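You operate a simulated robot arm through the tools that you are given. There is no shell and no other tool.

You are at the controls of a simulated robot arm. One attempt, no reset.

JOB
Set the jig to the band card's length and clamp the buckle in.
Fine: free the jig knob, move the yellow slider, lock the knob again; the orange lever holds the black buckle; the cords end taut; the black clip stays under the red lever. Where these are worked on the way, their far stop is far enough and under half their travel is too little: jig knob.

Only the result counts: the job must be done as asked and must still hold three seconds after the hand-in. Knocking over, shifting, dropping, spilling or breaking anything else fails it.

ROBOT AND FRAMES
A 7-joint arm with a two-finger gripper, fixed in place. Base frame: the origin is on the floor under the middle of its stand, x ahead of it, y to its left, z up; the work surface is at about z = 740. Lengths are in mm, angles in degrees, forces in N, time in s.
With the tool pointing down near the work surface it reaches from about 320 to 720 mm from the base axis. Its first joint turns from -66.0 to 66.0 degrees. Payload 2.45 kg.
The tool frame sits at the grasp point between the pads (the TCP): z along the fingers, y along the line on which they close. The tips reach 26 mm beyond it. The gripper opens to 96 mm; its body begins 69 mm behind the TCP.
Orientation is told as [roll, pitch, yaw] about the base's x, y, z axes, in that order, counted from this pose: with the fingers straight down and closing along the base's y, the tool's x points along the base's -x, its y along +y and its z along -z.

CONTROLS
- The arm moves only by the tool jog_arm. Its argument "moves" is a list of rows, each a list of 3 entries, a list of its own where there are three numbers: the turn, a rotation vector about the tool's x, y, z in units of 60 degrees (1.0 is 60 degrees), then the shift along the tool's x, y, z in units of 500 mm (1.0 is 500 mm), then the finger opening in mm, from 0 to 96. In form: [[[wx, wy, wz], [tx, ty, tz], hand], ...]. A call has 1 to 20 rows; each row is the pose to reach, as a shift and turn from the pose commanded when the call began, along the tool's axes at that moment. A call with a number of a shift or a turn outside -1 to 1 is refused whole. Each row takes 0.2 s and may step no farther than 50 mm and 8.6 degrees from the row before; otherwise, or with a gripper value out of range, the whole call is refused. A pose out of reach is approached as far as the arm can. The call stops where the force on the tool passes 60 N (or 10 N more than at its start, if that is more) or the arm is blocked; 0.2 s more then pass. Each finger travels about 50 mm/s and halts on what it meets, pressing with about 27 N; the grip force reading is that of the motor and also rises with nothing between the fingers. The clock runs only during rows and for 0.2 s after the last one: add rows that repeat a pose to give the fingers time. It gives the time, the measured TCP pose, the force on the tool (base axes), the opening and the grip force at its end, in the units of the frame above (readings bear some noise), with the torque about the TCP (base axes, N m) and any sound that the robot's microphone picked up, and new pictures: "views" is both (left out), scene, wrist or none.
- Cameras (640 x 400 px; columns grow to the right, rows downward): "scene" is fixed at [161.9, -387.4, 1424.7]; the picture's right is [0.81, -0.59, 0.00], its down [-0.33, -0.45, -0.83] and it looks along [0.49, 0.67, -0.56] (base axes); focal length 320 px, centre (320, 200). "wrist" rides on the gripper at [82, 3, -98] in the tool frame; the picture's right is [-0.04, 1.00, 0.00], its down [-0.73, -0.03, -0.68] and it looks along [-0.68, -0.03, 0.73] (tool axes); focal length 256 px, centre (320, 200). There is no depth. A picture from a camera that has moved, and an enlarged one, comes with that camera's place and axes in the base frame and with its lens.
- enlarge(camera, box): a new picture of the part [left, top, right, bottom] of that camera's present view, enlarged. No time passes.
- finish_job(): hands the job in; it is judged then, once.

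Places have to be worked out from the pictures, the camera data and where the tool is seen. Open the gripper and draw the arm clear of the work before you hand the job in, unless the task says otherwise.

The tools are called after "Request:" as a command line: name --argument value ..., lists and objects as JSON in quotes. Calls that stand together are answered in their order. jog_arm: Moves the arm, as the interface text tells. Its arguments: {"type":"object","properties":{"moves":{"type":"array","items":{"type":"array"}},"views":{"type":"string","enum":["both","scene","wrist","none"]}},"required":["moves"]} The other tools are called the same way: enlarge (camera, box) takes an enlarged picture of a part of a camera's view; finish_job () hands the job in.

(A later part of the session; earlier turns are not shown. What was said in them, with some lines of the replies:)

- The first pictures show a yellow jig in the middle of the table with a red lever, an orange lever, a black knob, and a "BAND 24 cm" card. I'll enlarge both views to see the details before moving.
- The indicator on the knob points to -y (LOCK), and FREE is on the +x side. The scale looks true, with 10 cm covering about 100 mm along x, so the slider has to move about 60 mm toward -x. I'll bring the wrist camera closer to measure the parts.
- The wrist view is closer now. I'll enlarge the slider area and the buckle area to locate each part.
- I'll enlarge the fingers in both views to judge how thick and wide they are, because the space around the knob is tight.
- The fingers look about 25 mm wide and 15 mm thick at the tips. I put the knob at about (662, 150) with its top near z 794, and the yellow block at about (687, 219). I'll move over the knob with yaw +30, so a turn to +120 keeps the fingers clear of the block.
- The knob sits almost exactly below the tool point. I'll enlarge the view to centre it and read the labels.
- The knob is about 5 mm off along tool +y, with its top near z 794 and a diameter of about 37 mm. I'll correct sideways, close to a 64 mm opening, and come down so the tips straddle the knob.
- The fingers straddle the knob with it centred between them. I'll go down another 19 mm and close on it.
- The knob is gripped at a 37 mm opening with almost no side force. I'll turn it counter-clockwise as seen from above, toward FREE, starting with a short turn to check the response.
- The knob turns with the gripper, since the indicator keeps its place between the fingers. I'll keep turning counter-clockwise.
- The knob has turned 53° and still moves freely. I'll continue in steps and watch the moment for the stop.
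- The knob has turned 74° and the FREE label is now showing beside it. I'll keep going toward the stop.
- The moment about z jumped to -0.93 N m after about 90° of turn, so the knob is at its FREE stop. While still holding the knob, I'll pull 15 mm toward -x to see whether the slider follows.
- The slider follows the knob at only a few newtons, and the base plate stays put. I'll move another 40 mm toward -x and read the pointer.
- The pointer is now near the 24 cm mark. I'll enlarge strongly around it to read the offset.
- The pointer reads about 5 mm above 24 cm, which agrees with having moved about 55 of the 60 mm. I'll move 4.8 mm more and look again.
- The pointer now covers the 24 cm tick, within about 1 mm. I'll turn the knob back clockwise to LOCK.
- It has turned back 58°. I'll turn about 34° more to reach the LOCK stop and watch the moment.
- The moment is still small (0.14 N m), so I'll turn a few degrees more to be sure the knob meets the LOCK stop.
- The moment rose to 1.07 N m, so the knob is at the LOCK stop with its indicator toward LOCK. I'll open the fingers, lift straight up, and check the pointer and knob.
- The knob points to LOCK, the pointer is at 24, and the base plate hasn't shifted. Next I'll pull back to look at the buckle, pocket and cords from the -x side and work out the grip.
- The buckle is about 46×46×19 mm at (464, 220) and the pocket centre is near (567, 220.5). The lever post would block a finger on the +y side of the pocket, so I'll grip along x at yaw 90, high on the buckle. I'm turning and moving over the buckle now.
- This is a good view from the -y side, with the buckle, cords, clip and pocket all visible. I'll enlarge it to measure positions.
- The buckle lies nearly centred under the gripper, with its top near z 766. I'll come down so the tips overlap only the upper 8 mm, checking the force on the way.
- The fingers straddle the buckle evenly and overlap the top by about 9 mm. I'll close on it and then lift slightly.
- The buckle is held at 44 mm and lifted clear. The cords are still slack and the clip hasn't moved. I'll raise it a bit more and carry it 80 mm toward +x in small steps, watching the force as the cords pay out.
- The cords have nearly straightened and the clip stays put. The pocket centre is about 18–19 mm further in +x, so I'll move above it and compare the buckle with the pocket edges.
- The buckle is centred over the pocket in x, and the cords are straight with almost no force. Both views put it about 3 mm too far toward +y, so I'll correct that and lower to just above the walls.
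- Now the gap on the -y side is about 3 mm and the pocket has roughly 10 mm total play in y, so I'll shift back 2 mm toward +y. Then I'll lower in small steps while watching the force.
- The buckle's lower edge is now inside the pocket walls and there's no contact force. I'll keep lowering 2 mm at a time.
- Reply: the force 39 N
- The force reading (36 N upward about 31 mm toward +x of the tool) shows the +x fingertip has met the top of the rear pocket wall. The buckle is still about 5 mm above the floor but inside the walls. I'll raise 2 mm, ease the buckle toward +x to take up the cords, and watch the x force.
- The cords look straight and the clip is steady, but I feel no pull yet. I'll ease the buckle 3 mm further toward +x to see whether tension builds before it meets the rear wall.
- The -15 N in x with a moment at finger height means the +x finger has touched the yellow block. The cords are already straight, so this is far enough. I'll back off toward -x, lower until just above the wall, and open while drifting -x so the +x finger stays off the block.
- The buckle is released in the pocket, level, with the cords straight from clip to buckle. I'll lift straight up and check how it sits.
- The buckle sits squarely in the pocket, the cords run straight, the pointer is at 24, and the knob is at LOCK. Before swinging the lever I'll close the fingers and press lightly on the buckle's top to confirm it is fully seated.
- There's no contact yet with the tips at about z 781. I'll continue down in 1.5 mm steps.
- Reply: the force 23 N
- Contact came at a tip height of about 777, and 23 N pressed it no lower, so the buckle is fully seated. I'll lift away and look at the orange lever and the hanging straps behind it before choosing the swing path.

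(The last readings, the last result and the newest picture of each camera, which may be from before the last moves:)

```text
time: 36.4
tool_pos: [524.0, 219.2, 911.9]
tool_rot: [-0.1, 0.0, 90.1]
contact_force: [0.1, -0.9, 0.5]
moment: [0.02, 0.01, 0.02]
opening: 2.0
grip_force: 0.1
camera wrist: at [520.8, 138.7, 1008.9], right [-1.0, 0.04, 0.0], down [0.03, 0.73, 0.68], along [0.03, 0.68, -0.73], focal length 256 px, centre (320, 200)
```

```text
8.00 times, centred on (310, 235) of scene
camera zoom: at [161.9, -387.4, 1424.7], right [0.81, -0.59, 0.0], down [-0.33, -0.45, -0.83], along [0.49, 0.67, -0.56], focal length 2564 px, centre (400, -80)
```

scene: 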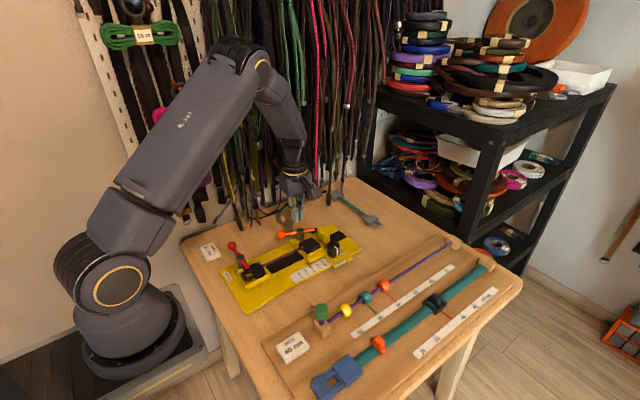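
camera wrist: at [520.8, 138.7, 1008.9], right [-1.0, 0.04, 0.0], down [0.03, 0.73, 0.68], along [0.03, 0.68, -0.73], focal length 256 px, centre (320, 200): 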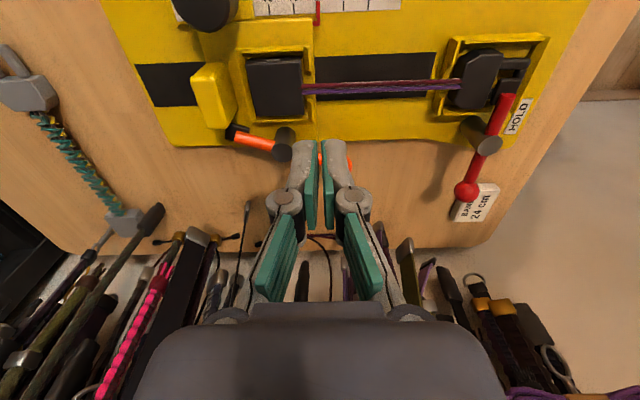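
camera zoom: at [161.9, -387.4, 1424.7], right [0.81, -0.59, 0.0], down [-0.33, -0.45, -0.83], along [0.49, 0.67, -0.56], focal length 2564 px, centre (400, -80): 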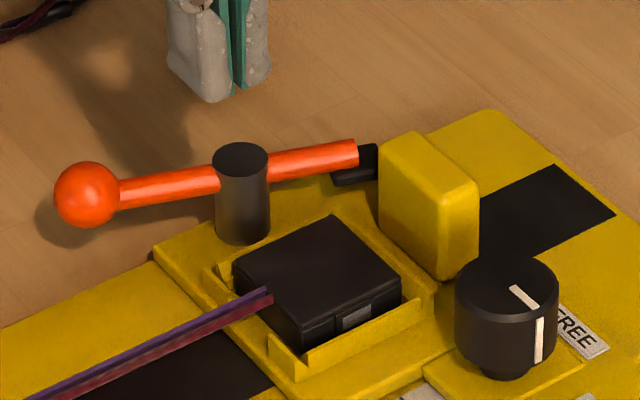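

The nearest straps hang at about y 390 or beyond, so I'll push the bar between its post at about (563, 271) and the ball instead of going out to the ball's end. The fingers stay closed, and I'll come down on the -y side of the bar near (520, 259) with the tips at about z 772.

Request:
jog_arm --moves '[[[0, 0, 0], [-0.04, 0.004, 0.04], 2], [[0, 0, 0], [-0.08, 0.007, 0.1], 2], [[0, 0, 0], [-0.08, 0.007, 0.16], 2], [[0, 0, 0], [-0.08, 0.007, 0.2], 2], [[0, 0, 0], [-0.08, 0.007, 0.226], 2]]'

Request:
enlarge --camera "scene" --box '[260, 200, 350, 260]'

Request:
enlarge --camera "wrist" --box '[180, 60, 440, 260]'

```text
time: 37.6
tool_pos: [519.3, 258.3, 797.1]
tool_rot: [0.0, 0.0, 90.1]
contact_force: [0.1, 0.3, 0.1]
moment: [0.0, 0.0, 0.0]
opening: 2.1
grip_force: 0.1
camera wrist: at [515.3, 177.7, 895.0], right [-1.0, 0.04, 0.0], down [0.03, 0.73, 0.68], along [0.03, 0.68, -0.73], focal length 256 px, centre (320, 200)
```

scene: 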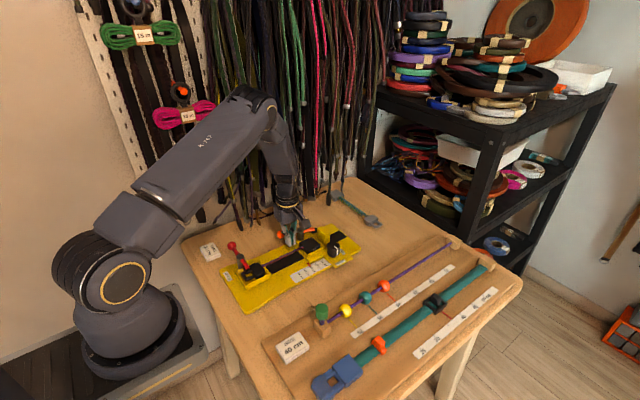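
wrist: 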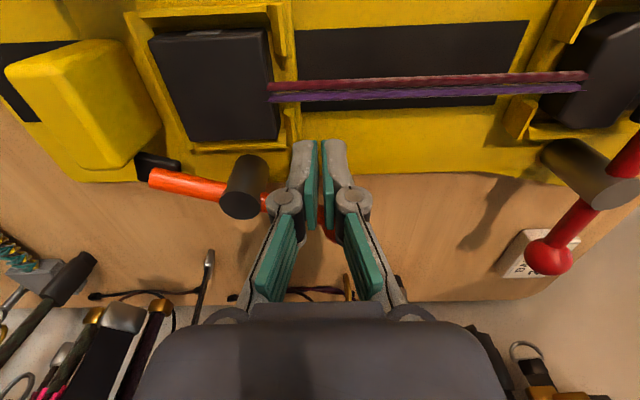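

```text
6.67 times, centred on (305, 230) of scene
camera zoom: at [161.9, -387.4, 1424.7], right [0.81, -0.59, 0.0], down [-0.33, -0.45, -0.83], along [0.49, 0.67, -0.56], focal length 2137 px, centre (420, 0)
```

zoom: 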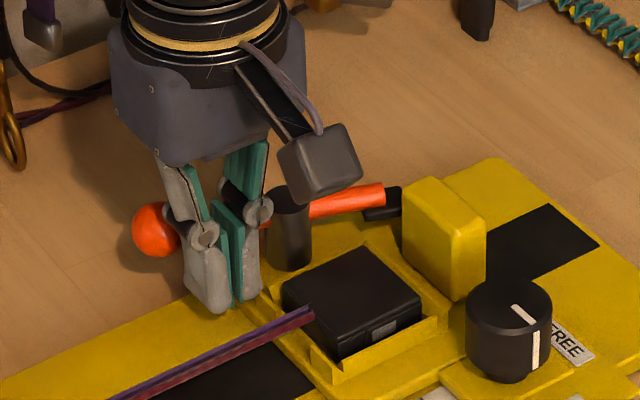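

```text
2.00 times, centred on (310, 160) of wrist
camera zoom: at [515.3, 177.7, 895.0], right [-1.0, 0.04, 0.0], down [0.03, 0.73, 0.68], along [0.03, 0.68, -0.73], focal length 512 px, centre (340, 280)
```

zoom: 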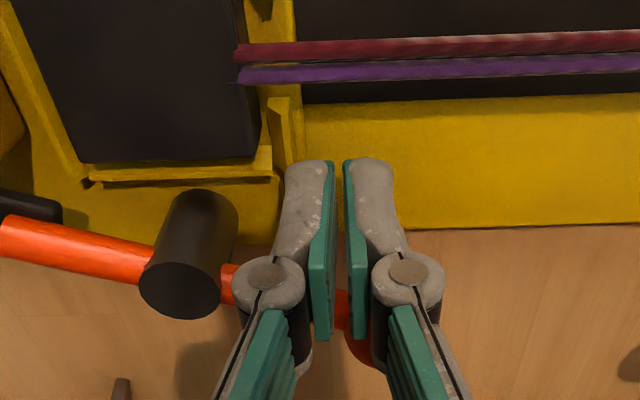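

The closed fingers are in place with no contact. I'll push toward +y first and check that the lever starts swinging clockwise about its post.

Request:
jog_arm --moves '[[[0, 0, 0], [-0.0184, -0.0034, 0], 2], [[0, 0, 0], [-0.0318, -0.0024, 0], 2], [[0, 0, 0], [-0.0462, -0.0044, 0], 2]]'

Request:
enlarge --camera "scene" --box '[260, 200, 350, 260]'

Request:
enlarge --camera "wrist" --box '[180, 60, 440, 260]'

```text
time: 38.4
tool_pos: [522.1, 283.5, 797.4]
tool_rot: [-0.1, 0.0, 90.2]
contact_force: [-0.2, -0.8, -0.1]
moment: [0.0, 0.0, -0.04]
opening: 1.7
grip_force: 0.0
camera wrist: at [517.5, 201.9, 894.9], right [-1.0, 0.04, 0.0], down [0.03, 0.73, 0.68], along [0.03, 0.68, -0.73], focal length 256 px, centre (320, 200)
```

scene: 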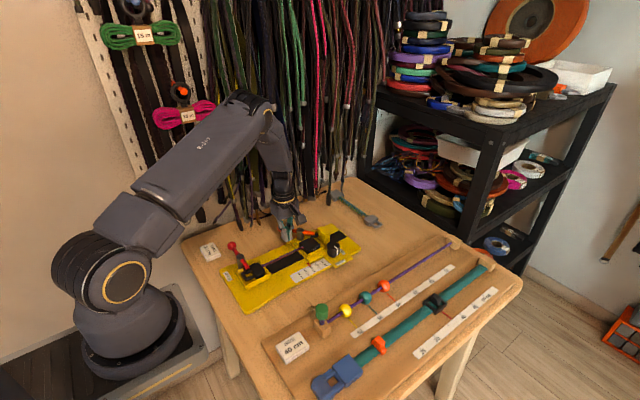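
wrist: 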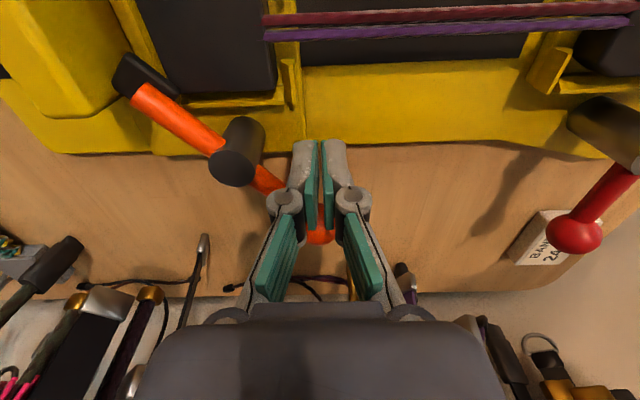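

```text
6.67 times, centred on (305, 230) of scene
camera zoom: at [161.8, -387.4, 1424.7], right [0.81, -0.59, 0.0], down [-0.33, -0.45, -0.83], along [0.49, 0.67, -0.56], focal length 2137 px, centre (420, 0)
```

zoom: 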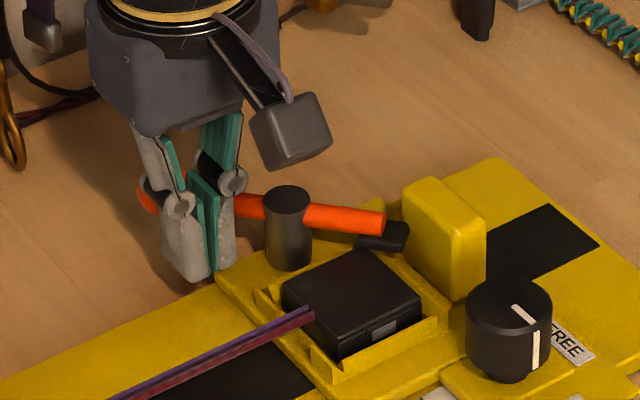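

```text
2.00 times, centred on (310, 160) of wrist
camera zoom: at [517.5, 201.9, 894.9], right [-1.0, 0.04, 0.0], down [0.03, 0.73, 0.68], along [0.03, 0.68, -0.73], focal length 512 px, centre (340, 280)
```

zoom: 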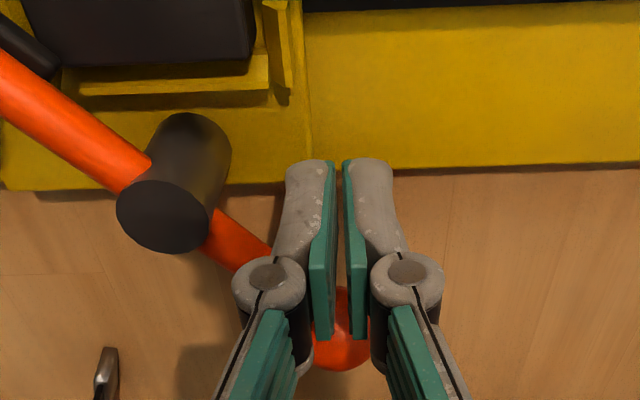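

The lever swings freely and the foot is moving toward the buckle. I'll continue along the arc.

Request:
jog_arm --moves '[[[0, 0, 0], [-0.0144, -0.0052, 0], 2], [[0, 0, 0], [-0.0284, -0.0142, 0], 2]]' --views "wrist"

Request:
enlarge --camera "scene" --box '[260, 200, 350, 260]'

```text
time: 39.0
tool_pos: [528.3, 297.9, 799.9]
tool_rot: [0.2, 0.1, 90.1]
contact_force: [-0.2, -0.2, 0.0]
moment: [0.0, -0.01, 0.01]
opening: 1.3
grip_force: 0.0
camera wrist: at [524.8, 216.0, 895.6], right [-1.0, 0.04, 0.0], down [0.03, 0.73, 0.68], along [0.02, 0.68, -0.73], focal length 256 px, centre (320, 200)
```

wrist: 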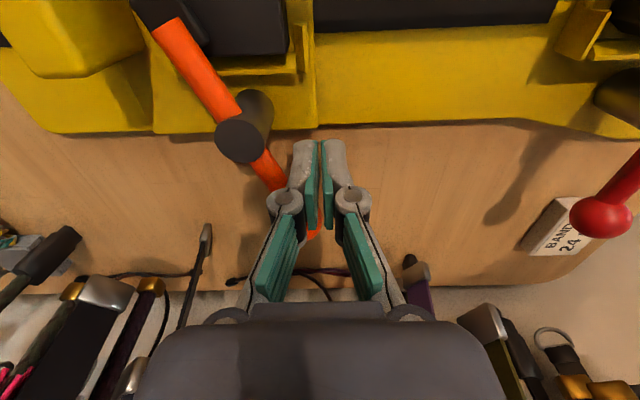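

```text
6.67 times, centred on (305, 230) of scene
camera zoom: at [161.8, -387.4, 1424.7], right [0.81, -0.59, 0.0], down [-0.33, -0.45, -0.83], along [0.49, 0.67, -0.56], focal length 2137 px, centre (420, 0)
```

zoom: 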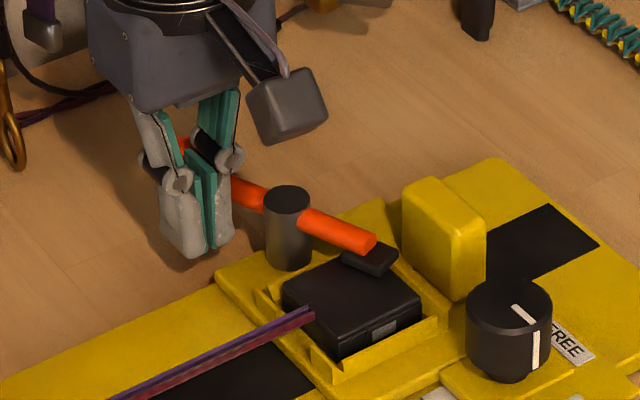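

The foot is sliding over the buckle's corner with no resistance. I'll push on toward the perpendicular position.

Request:
jog_arm --moves '[[[0, 0, 0], [-0.006, -0.006, 0], 2], [[0, 0, 0], [-0.0118, -0.0122, 0], 2], [[0, 0, 0], [-0.0165, -0.02, 0], 2], [[0, 0, 0], [-0.0208, -0.0278, 0], 2]]' --views "wrist"

Request:
enlarge --camera "scene" --box '[260, 200, 350, 260]'

```text
time: 40.0
tool_pos: [544.1, 306.8, 798.1]
tool_rot: [0.1, 0.0, 90.3]
contact_force: [-1.9, -2.5, -0.3]
moment: [-0.04, 0.02, 0.01]
opening: 0.3
grip_force: 0.1
camera wrist: at [539.1, 226.3, 895.3], right [-1.0, 0.04, 0.0], down [0.03, 0.73, 0.68], along [0.02, 0.68, -0.73], focal length 256 px, centre (320, 200)
```

wrist: 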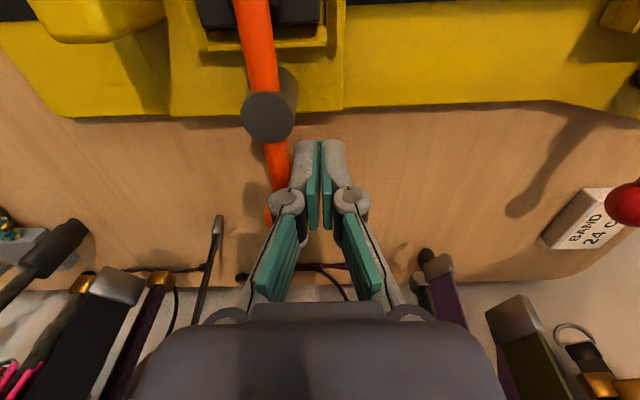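

```text
6.67 times, centred on (305, 230) of scene
camera zoom: at [161.8, -387.4, 1424.7], right [0.81, -0.59, 0.0], down [-0.33, -0.45, -0.83], along [0.49, 0.67, -0.56], focal length 2137 px, centre (420, 0)
```

zoom: 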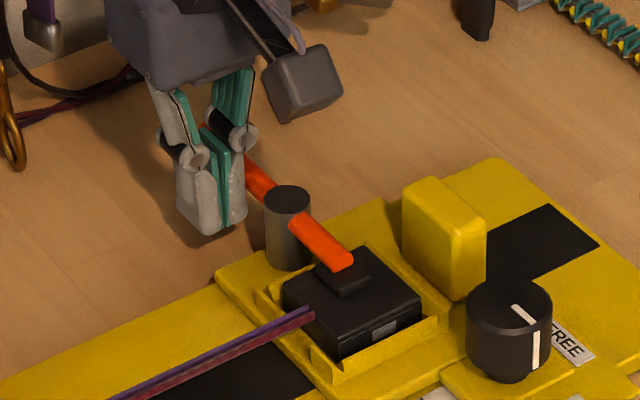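

The lever is now almost perpendicular with its foot on the buckle, like the red one. I'll push a few millimetres more to find its stop.

Request:
jog_arm --moves '[[[0, 0, 0], [-0.001, -0.003, 0], 2], [[0, 0, 0], [-0.002, -0.006, 0], 2], [[0, 0, 0], [-0.002, -0.008, 0], 2]]' --views "wrist"

Request:
enlarge --camera "scene" --box '[260, 200, 350, 260]'

```text
time: 40.8
tool_pos: [544.6, 308.4, 796.5]
tool_rot: [0.5, 0.1, 90.2]
contact_force: [-20.7, -9.3, 10.5]
moment: [-0.05, -0.01, -0.15]
opening: 0.0
grip_force: 0.1
camera wrist: at [541.4, 227.1, 895.3], right [-1.0, 0.04, 0.01], down [0.03, 0.74, 0.68], along [0.02, 0.68, -0.74], focal length 256 px, centre (320, 200)
```

wrist: 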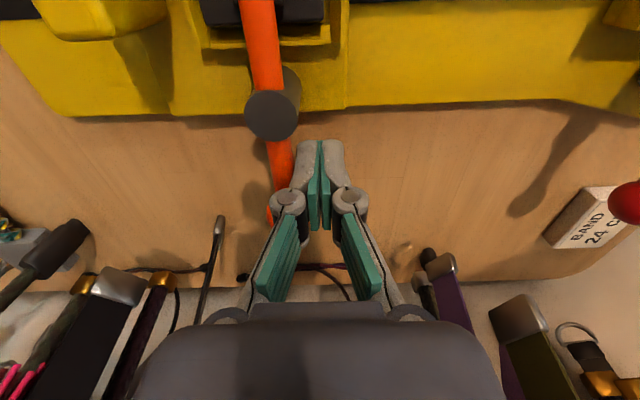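

```text
6.67 times, centred on (305, 230) of scene
camera zoom: at [161.2, -387.7, 1424.7], right [0.81, -0.59, 0.0], down [-0.33, -0.45, -0.83], along [0.49, 0.67, -0.56], focal length 2137 px, centre (420, 0)
```

zoom: 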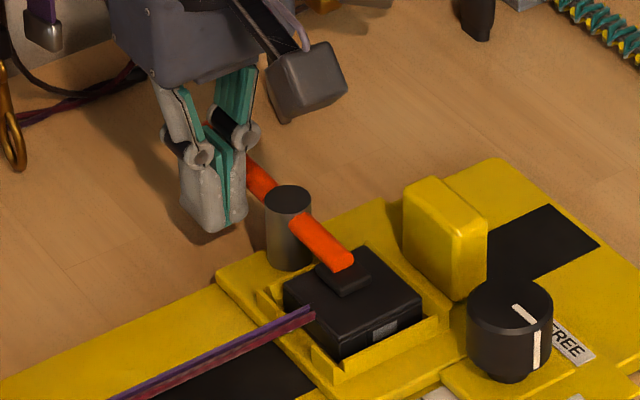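

The x force rose to -21 N while the bar stayed still, so the lever is at its stop with the foot on the buckle. I'll back the fingers off toward -x and lift clear.

Request:
jog_arm --moves '[[[0, 0, 0], [0.002, 0.02, 0], 2], [[0, 0, 0], [0.004, 0.044, 0], 2], [[0, 0, 0], [0.004, 0.044, -0.06], 4], [[0, 0, 0], [0.004, 0.044, -0.14], 20], [[0, 0, 0], [0.04, 0.06, -0.22], 40], [[0, 0, 0], [0.12, 0.08, -0.26], 60]]'

Request:
enlarge --camera "scene" --box '[200, 195, 370, 300]'

Request:
enlarge --camera "scene" --box '[275, 210, 347, 255]'

Request:
enlarge --camera "scene" --box '[294, 250, 334, 275]'

Request:
enlarge --camera "wrist" --box '[120, 0, 560, 180]'

```text
time: 42.2
tool_pos: [507.0, 246.6, 928.8]
tool_rot: [0.0, 0.0, 90.2]
contact_force: [0.7, 0.0, 0.7]
moment: [-0.01, -0.02, 0.03]
opening: 60.2
grip_force: 0.1
camera wrist: at [503.1, 165.8, 1026.2], right [-1.0, 0.04, 0.0], down [0.03, 0.73, 0.68], along [0.02, 0.68, -0.73], focal length 256 px, centre (320, 200)
```

scene: 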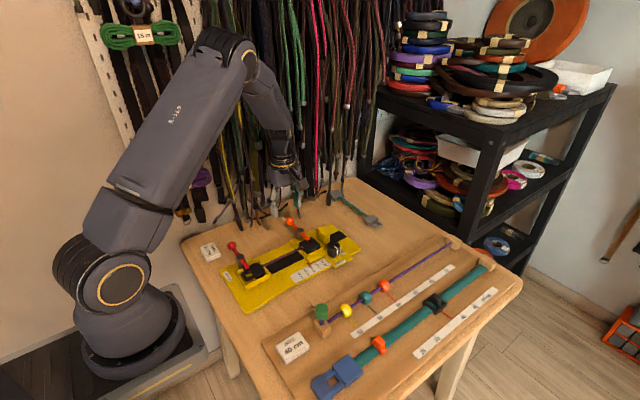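
wrist: 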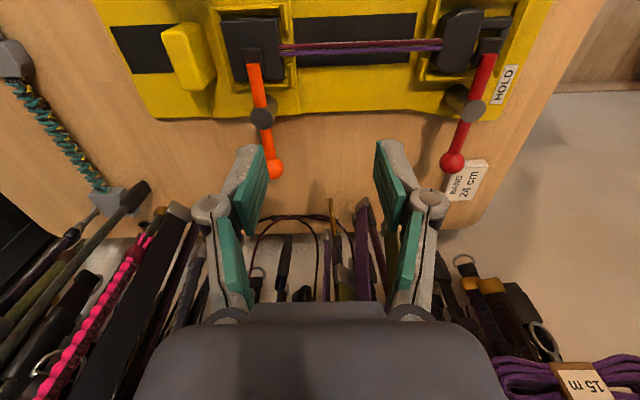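

```text
3.76 times, centred on (285, 248) of scene
camera zoom: at [161.9, -387.3, 1424.7], right [0.81, -0.59, 0.0], down [-0.33, -0.45, -0.83], along [0.49, 0.67, -0.56], focal length 1207 px, centre (452, 21)
```

zoom: 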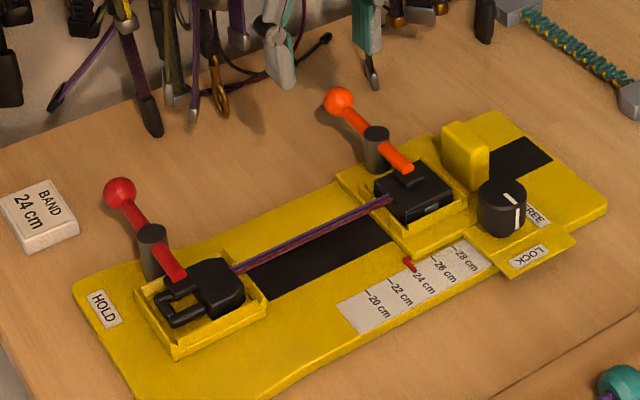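

```text
8.89 times, centred on (311, 232) of scene
camera zoom: at [161.9, -387.3, 1424.7], right [0.81, -0.59, 0.0], down [-0.33, -0.45, -0.83], along [0.49, 0.67, -0.56], focal length 2849 px, centre (400, -89)
```

zoom: 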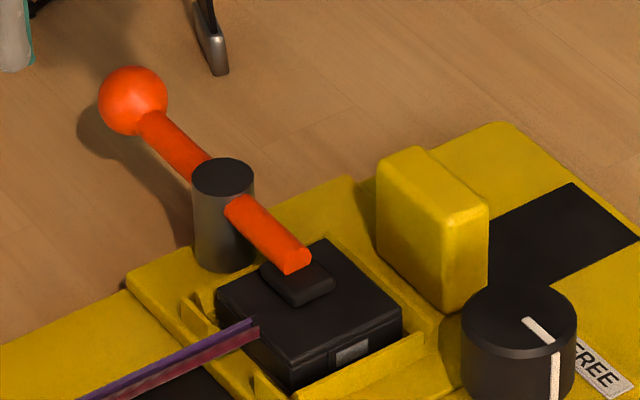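

```text
16.00 times, centred on (314, 262) of scene
camera zoom: at [161.9, -387.3, 1424.7], right [0.81, -0.59, 0.0], down [-0.33, -0.45, -0.83], along [0.49, 0.67, -0.56], focal length 5129 px, centre (416, -800)
```

zoom: 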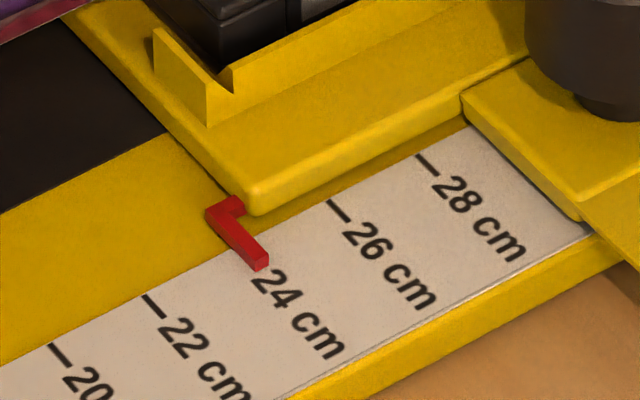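

```text
1.45 times, centred on (340, 90) of wrist
camera zoom: at [503.1, 165.8, 1026.2], right [-1.0, 0.04, 0.0], down [0.03, 0.73, 0.68], along [0.02, 0.68, -0.73], focal length 372 px, centre (291, 360)
```

zoom: 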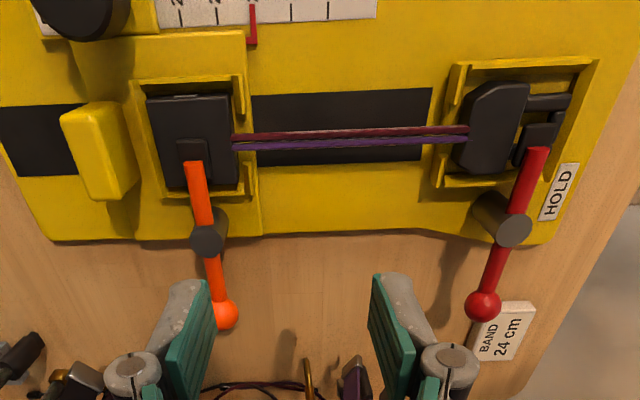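

All parts look right: the pointer is at 24, the knob at LOCK, the cords straight, the clip under the red lever, and the orange foot on the buckle. I'll take one more overhead look at the pointer, and one at the clip and knob, before handing in.

Request:
jog_arm --moves '[[[0, 0, 0], [0.04, -0.01, -0.02], 70], [[0, 0, 0], [0.1, -0.02, -0.04], 80], [[0, 0, 0], [0.16, -0.03, -0.04], 80]]'

Request:
enlarge --camera "wrist" --box '[250, 20, 400, 120]'

Request:
enlarge --camera "scene" --box '[220, 235, 290, 285]'

Request:
enlarge --camera "scene" --box '[310, 220, 360, 260]'

```text
time: 43.0
tool_pos: [522.8, 166.9, 948.6]
tool_rot: [0.0, 0.0, 90.2]
contact_force: [0.0, 0.1, -0.2]
moment: [0.01, 0.01, 0.0]
opening: 80.1
grip_force: 0.1
camera wrist: at [518.2, 86.1, 1046.0], right [-1.0, 0.04, 0.0], down [0.03, 0.73, 0.68], along [0.03, 0.68, -0.73], focal length 256 px, centre (320, 200)
```

scene: 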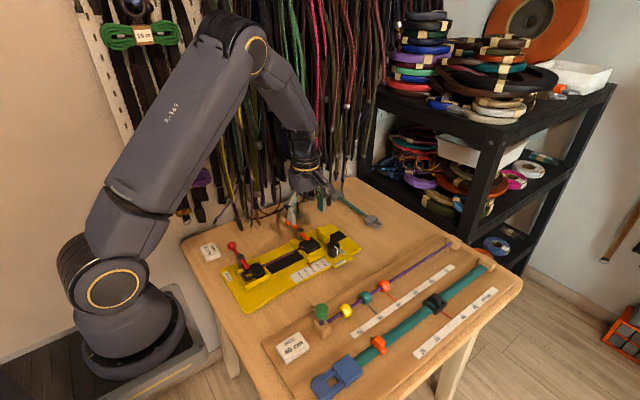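
wrist: 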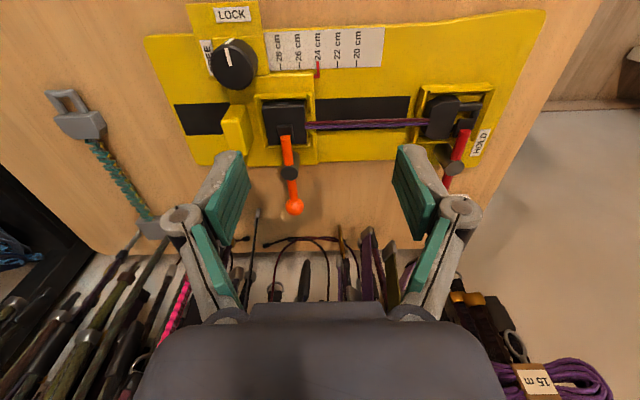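

```text
4.00 times, centred on (325, 70) of wrist
camera zoom: at [518.2, 86.1, 1046.0], right [-1.0, 0.04, 0.0], down [0.03, 0.73, 0.68], along [0.03, 0.68, -0.73], focal length 1024 px, centre (300, 720)
```

zoom: 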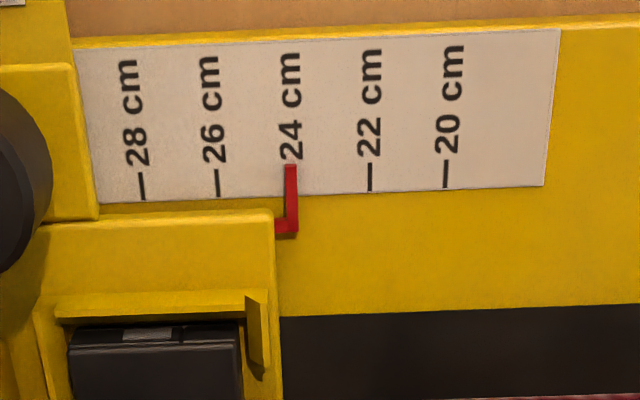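

```text
8.00 times, centred on (255, 260) of scene
camera zoom: at [161.9, -387.4, 1424.7], right [0.81, -0.59, 0.0], down [-0.33, -0.45, -0.83], along [0.49, 0.67, -0.56], focal length 2564 px, centre (840, -280)
```

zoom: 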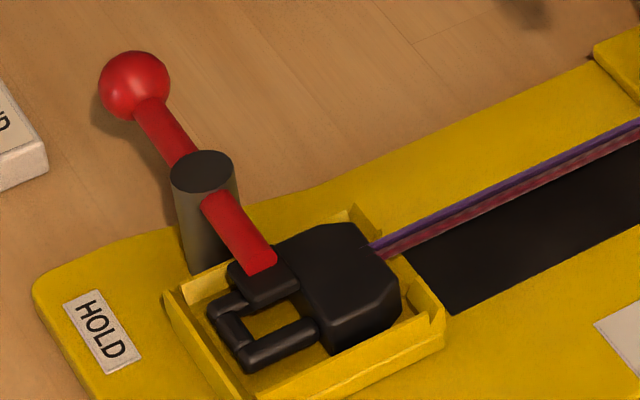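

```text
10.00 times, centred on (335, 240) of scene
camera zoom: at [161.9, -387.4, 1424.7], right [0.81, -0.59, 0.0], down [-0.33, -0.45, -0.83], along [0.49, 0.67, -0.56], focal length 3205 px, centre (170, -200)
```

zoom: 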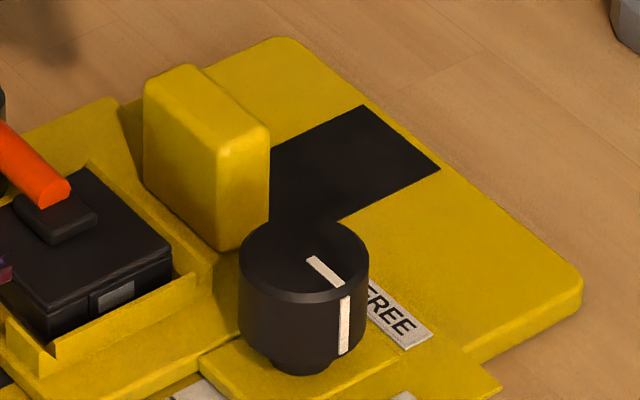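

From overhead the pointer lies on the 24 cm tick within about 1 mm. The knob is at LOCK, the clip is under the red lever, and the orange foot holds the buckle. I'll draw the open gripper up and back, well clear of the work.

Request:
jog_arm --moves '[[[0, 0, 0], [0, 0.06, -0.07], 96], [[0, 0, 0], [0, 0.12, -0.14], 96], [[0, 0, 0], [0, 0.19, -0.2], 96], [[0, 0, 0], [0, 0.26, -0.26], 96], [[0, 0, 0], [0, 0.33, -0.3], 96], [[0, 0, 0], [0, 0.33, -0.3], 96], [[0, 0, 0], [0, 0.33, -0.3], 96]]'

Request:
enlarge --camera "scene" --box '[190, 190, 400, 320]'

```text
time: 44.6
tool_pos: [356.9, 170.2, 1099.3]
tool_rot: [-0.1, 0.0, 90.0]
contact_force: [0.3, 0.9, -0.1]
moment: [0.0, -0.02, 0.03]
opening: 95.9
grip_force: 0.2
camera wrist: at [353.4, 88.0, 1196.6], right [-1.0, 0.04, 0.0], down [0.03, 0.73, 0.68], along [0.03, 0.68, -0.73], focal length 256 px, centre (320, 200)
```

scene: 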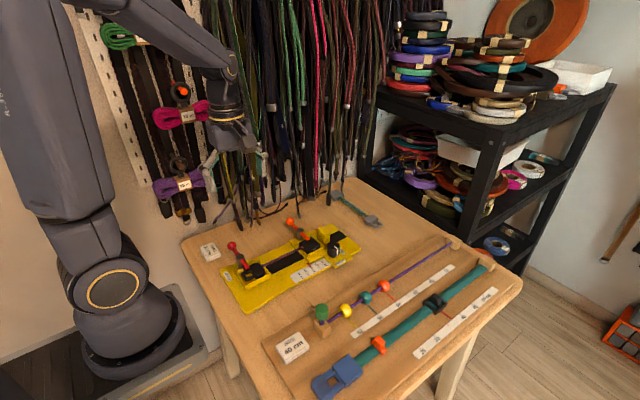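
wrist: 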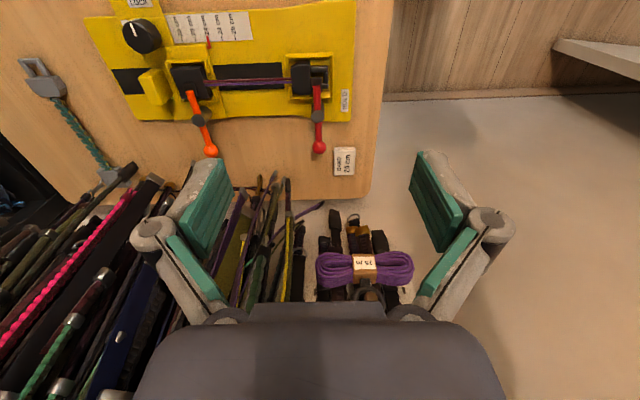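

```text
3.05 times, centred on (295, 255) of scene
camera zoom: at [161.8, -387.4, 1424.7], right [0.81, -0.59, 0.0], down [-0.33, -0.45, -0.83], along [0.49, 0.67, -0.56], focal length 977 px, centre (396, 32)
```

zoom: 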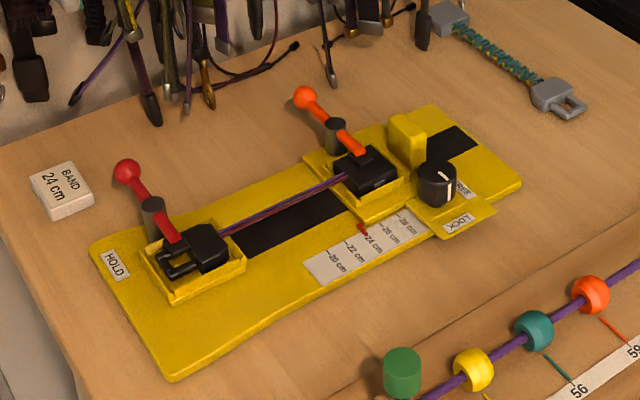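

The arm is clear with the gripper open. The jig base, card, straps and beads are all where they were at the start, the slider is locked at 24 cm, and the buckle is clamped with straight cords. I'm handing the job in.

Request:
finish_job

```text
The job is handed in.
```

I set the jig to 24 cm, locked it, and clamped the black buckle in the slider pocket under the orange lever. The job is handed in, and no result has come back yet.

- **Length:** the pointer sits on the 24 cm tick, within about 1 mm by my reading.
- **Knob:** I turned it to its FREE stop, moved the slider, then turned it back to its LOCK stop. The resistance rose clearly at each stop.
- **Buckle:** it is fully seated in the pocket. The orange lever is swung to its stop with its foot on the buckle.
- **Cords:** they run straight from clip to buckle, but I felt no measurable pull, so I am judging them taut by eye only.
- **Clip:** it is still under the red lever.
- **Surroundings:** I saw no shift in the jig base, card, beads or straps. The gripper is open and drawn well clear.
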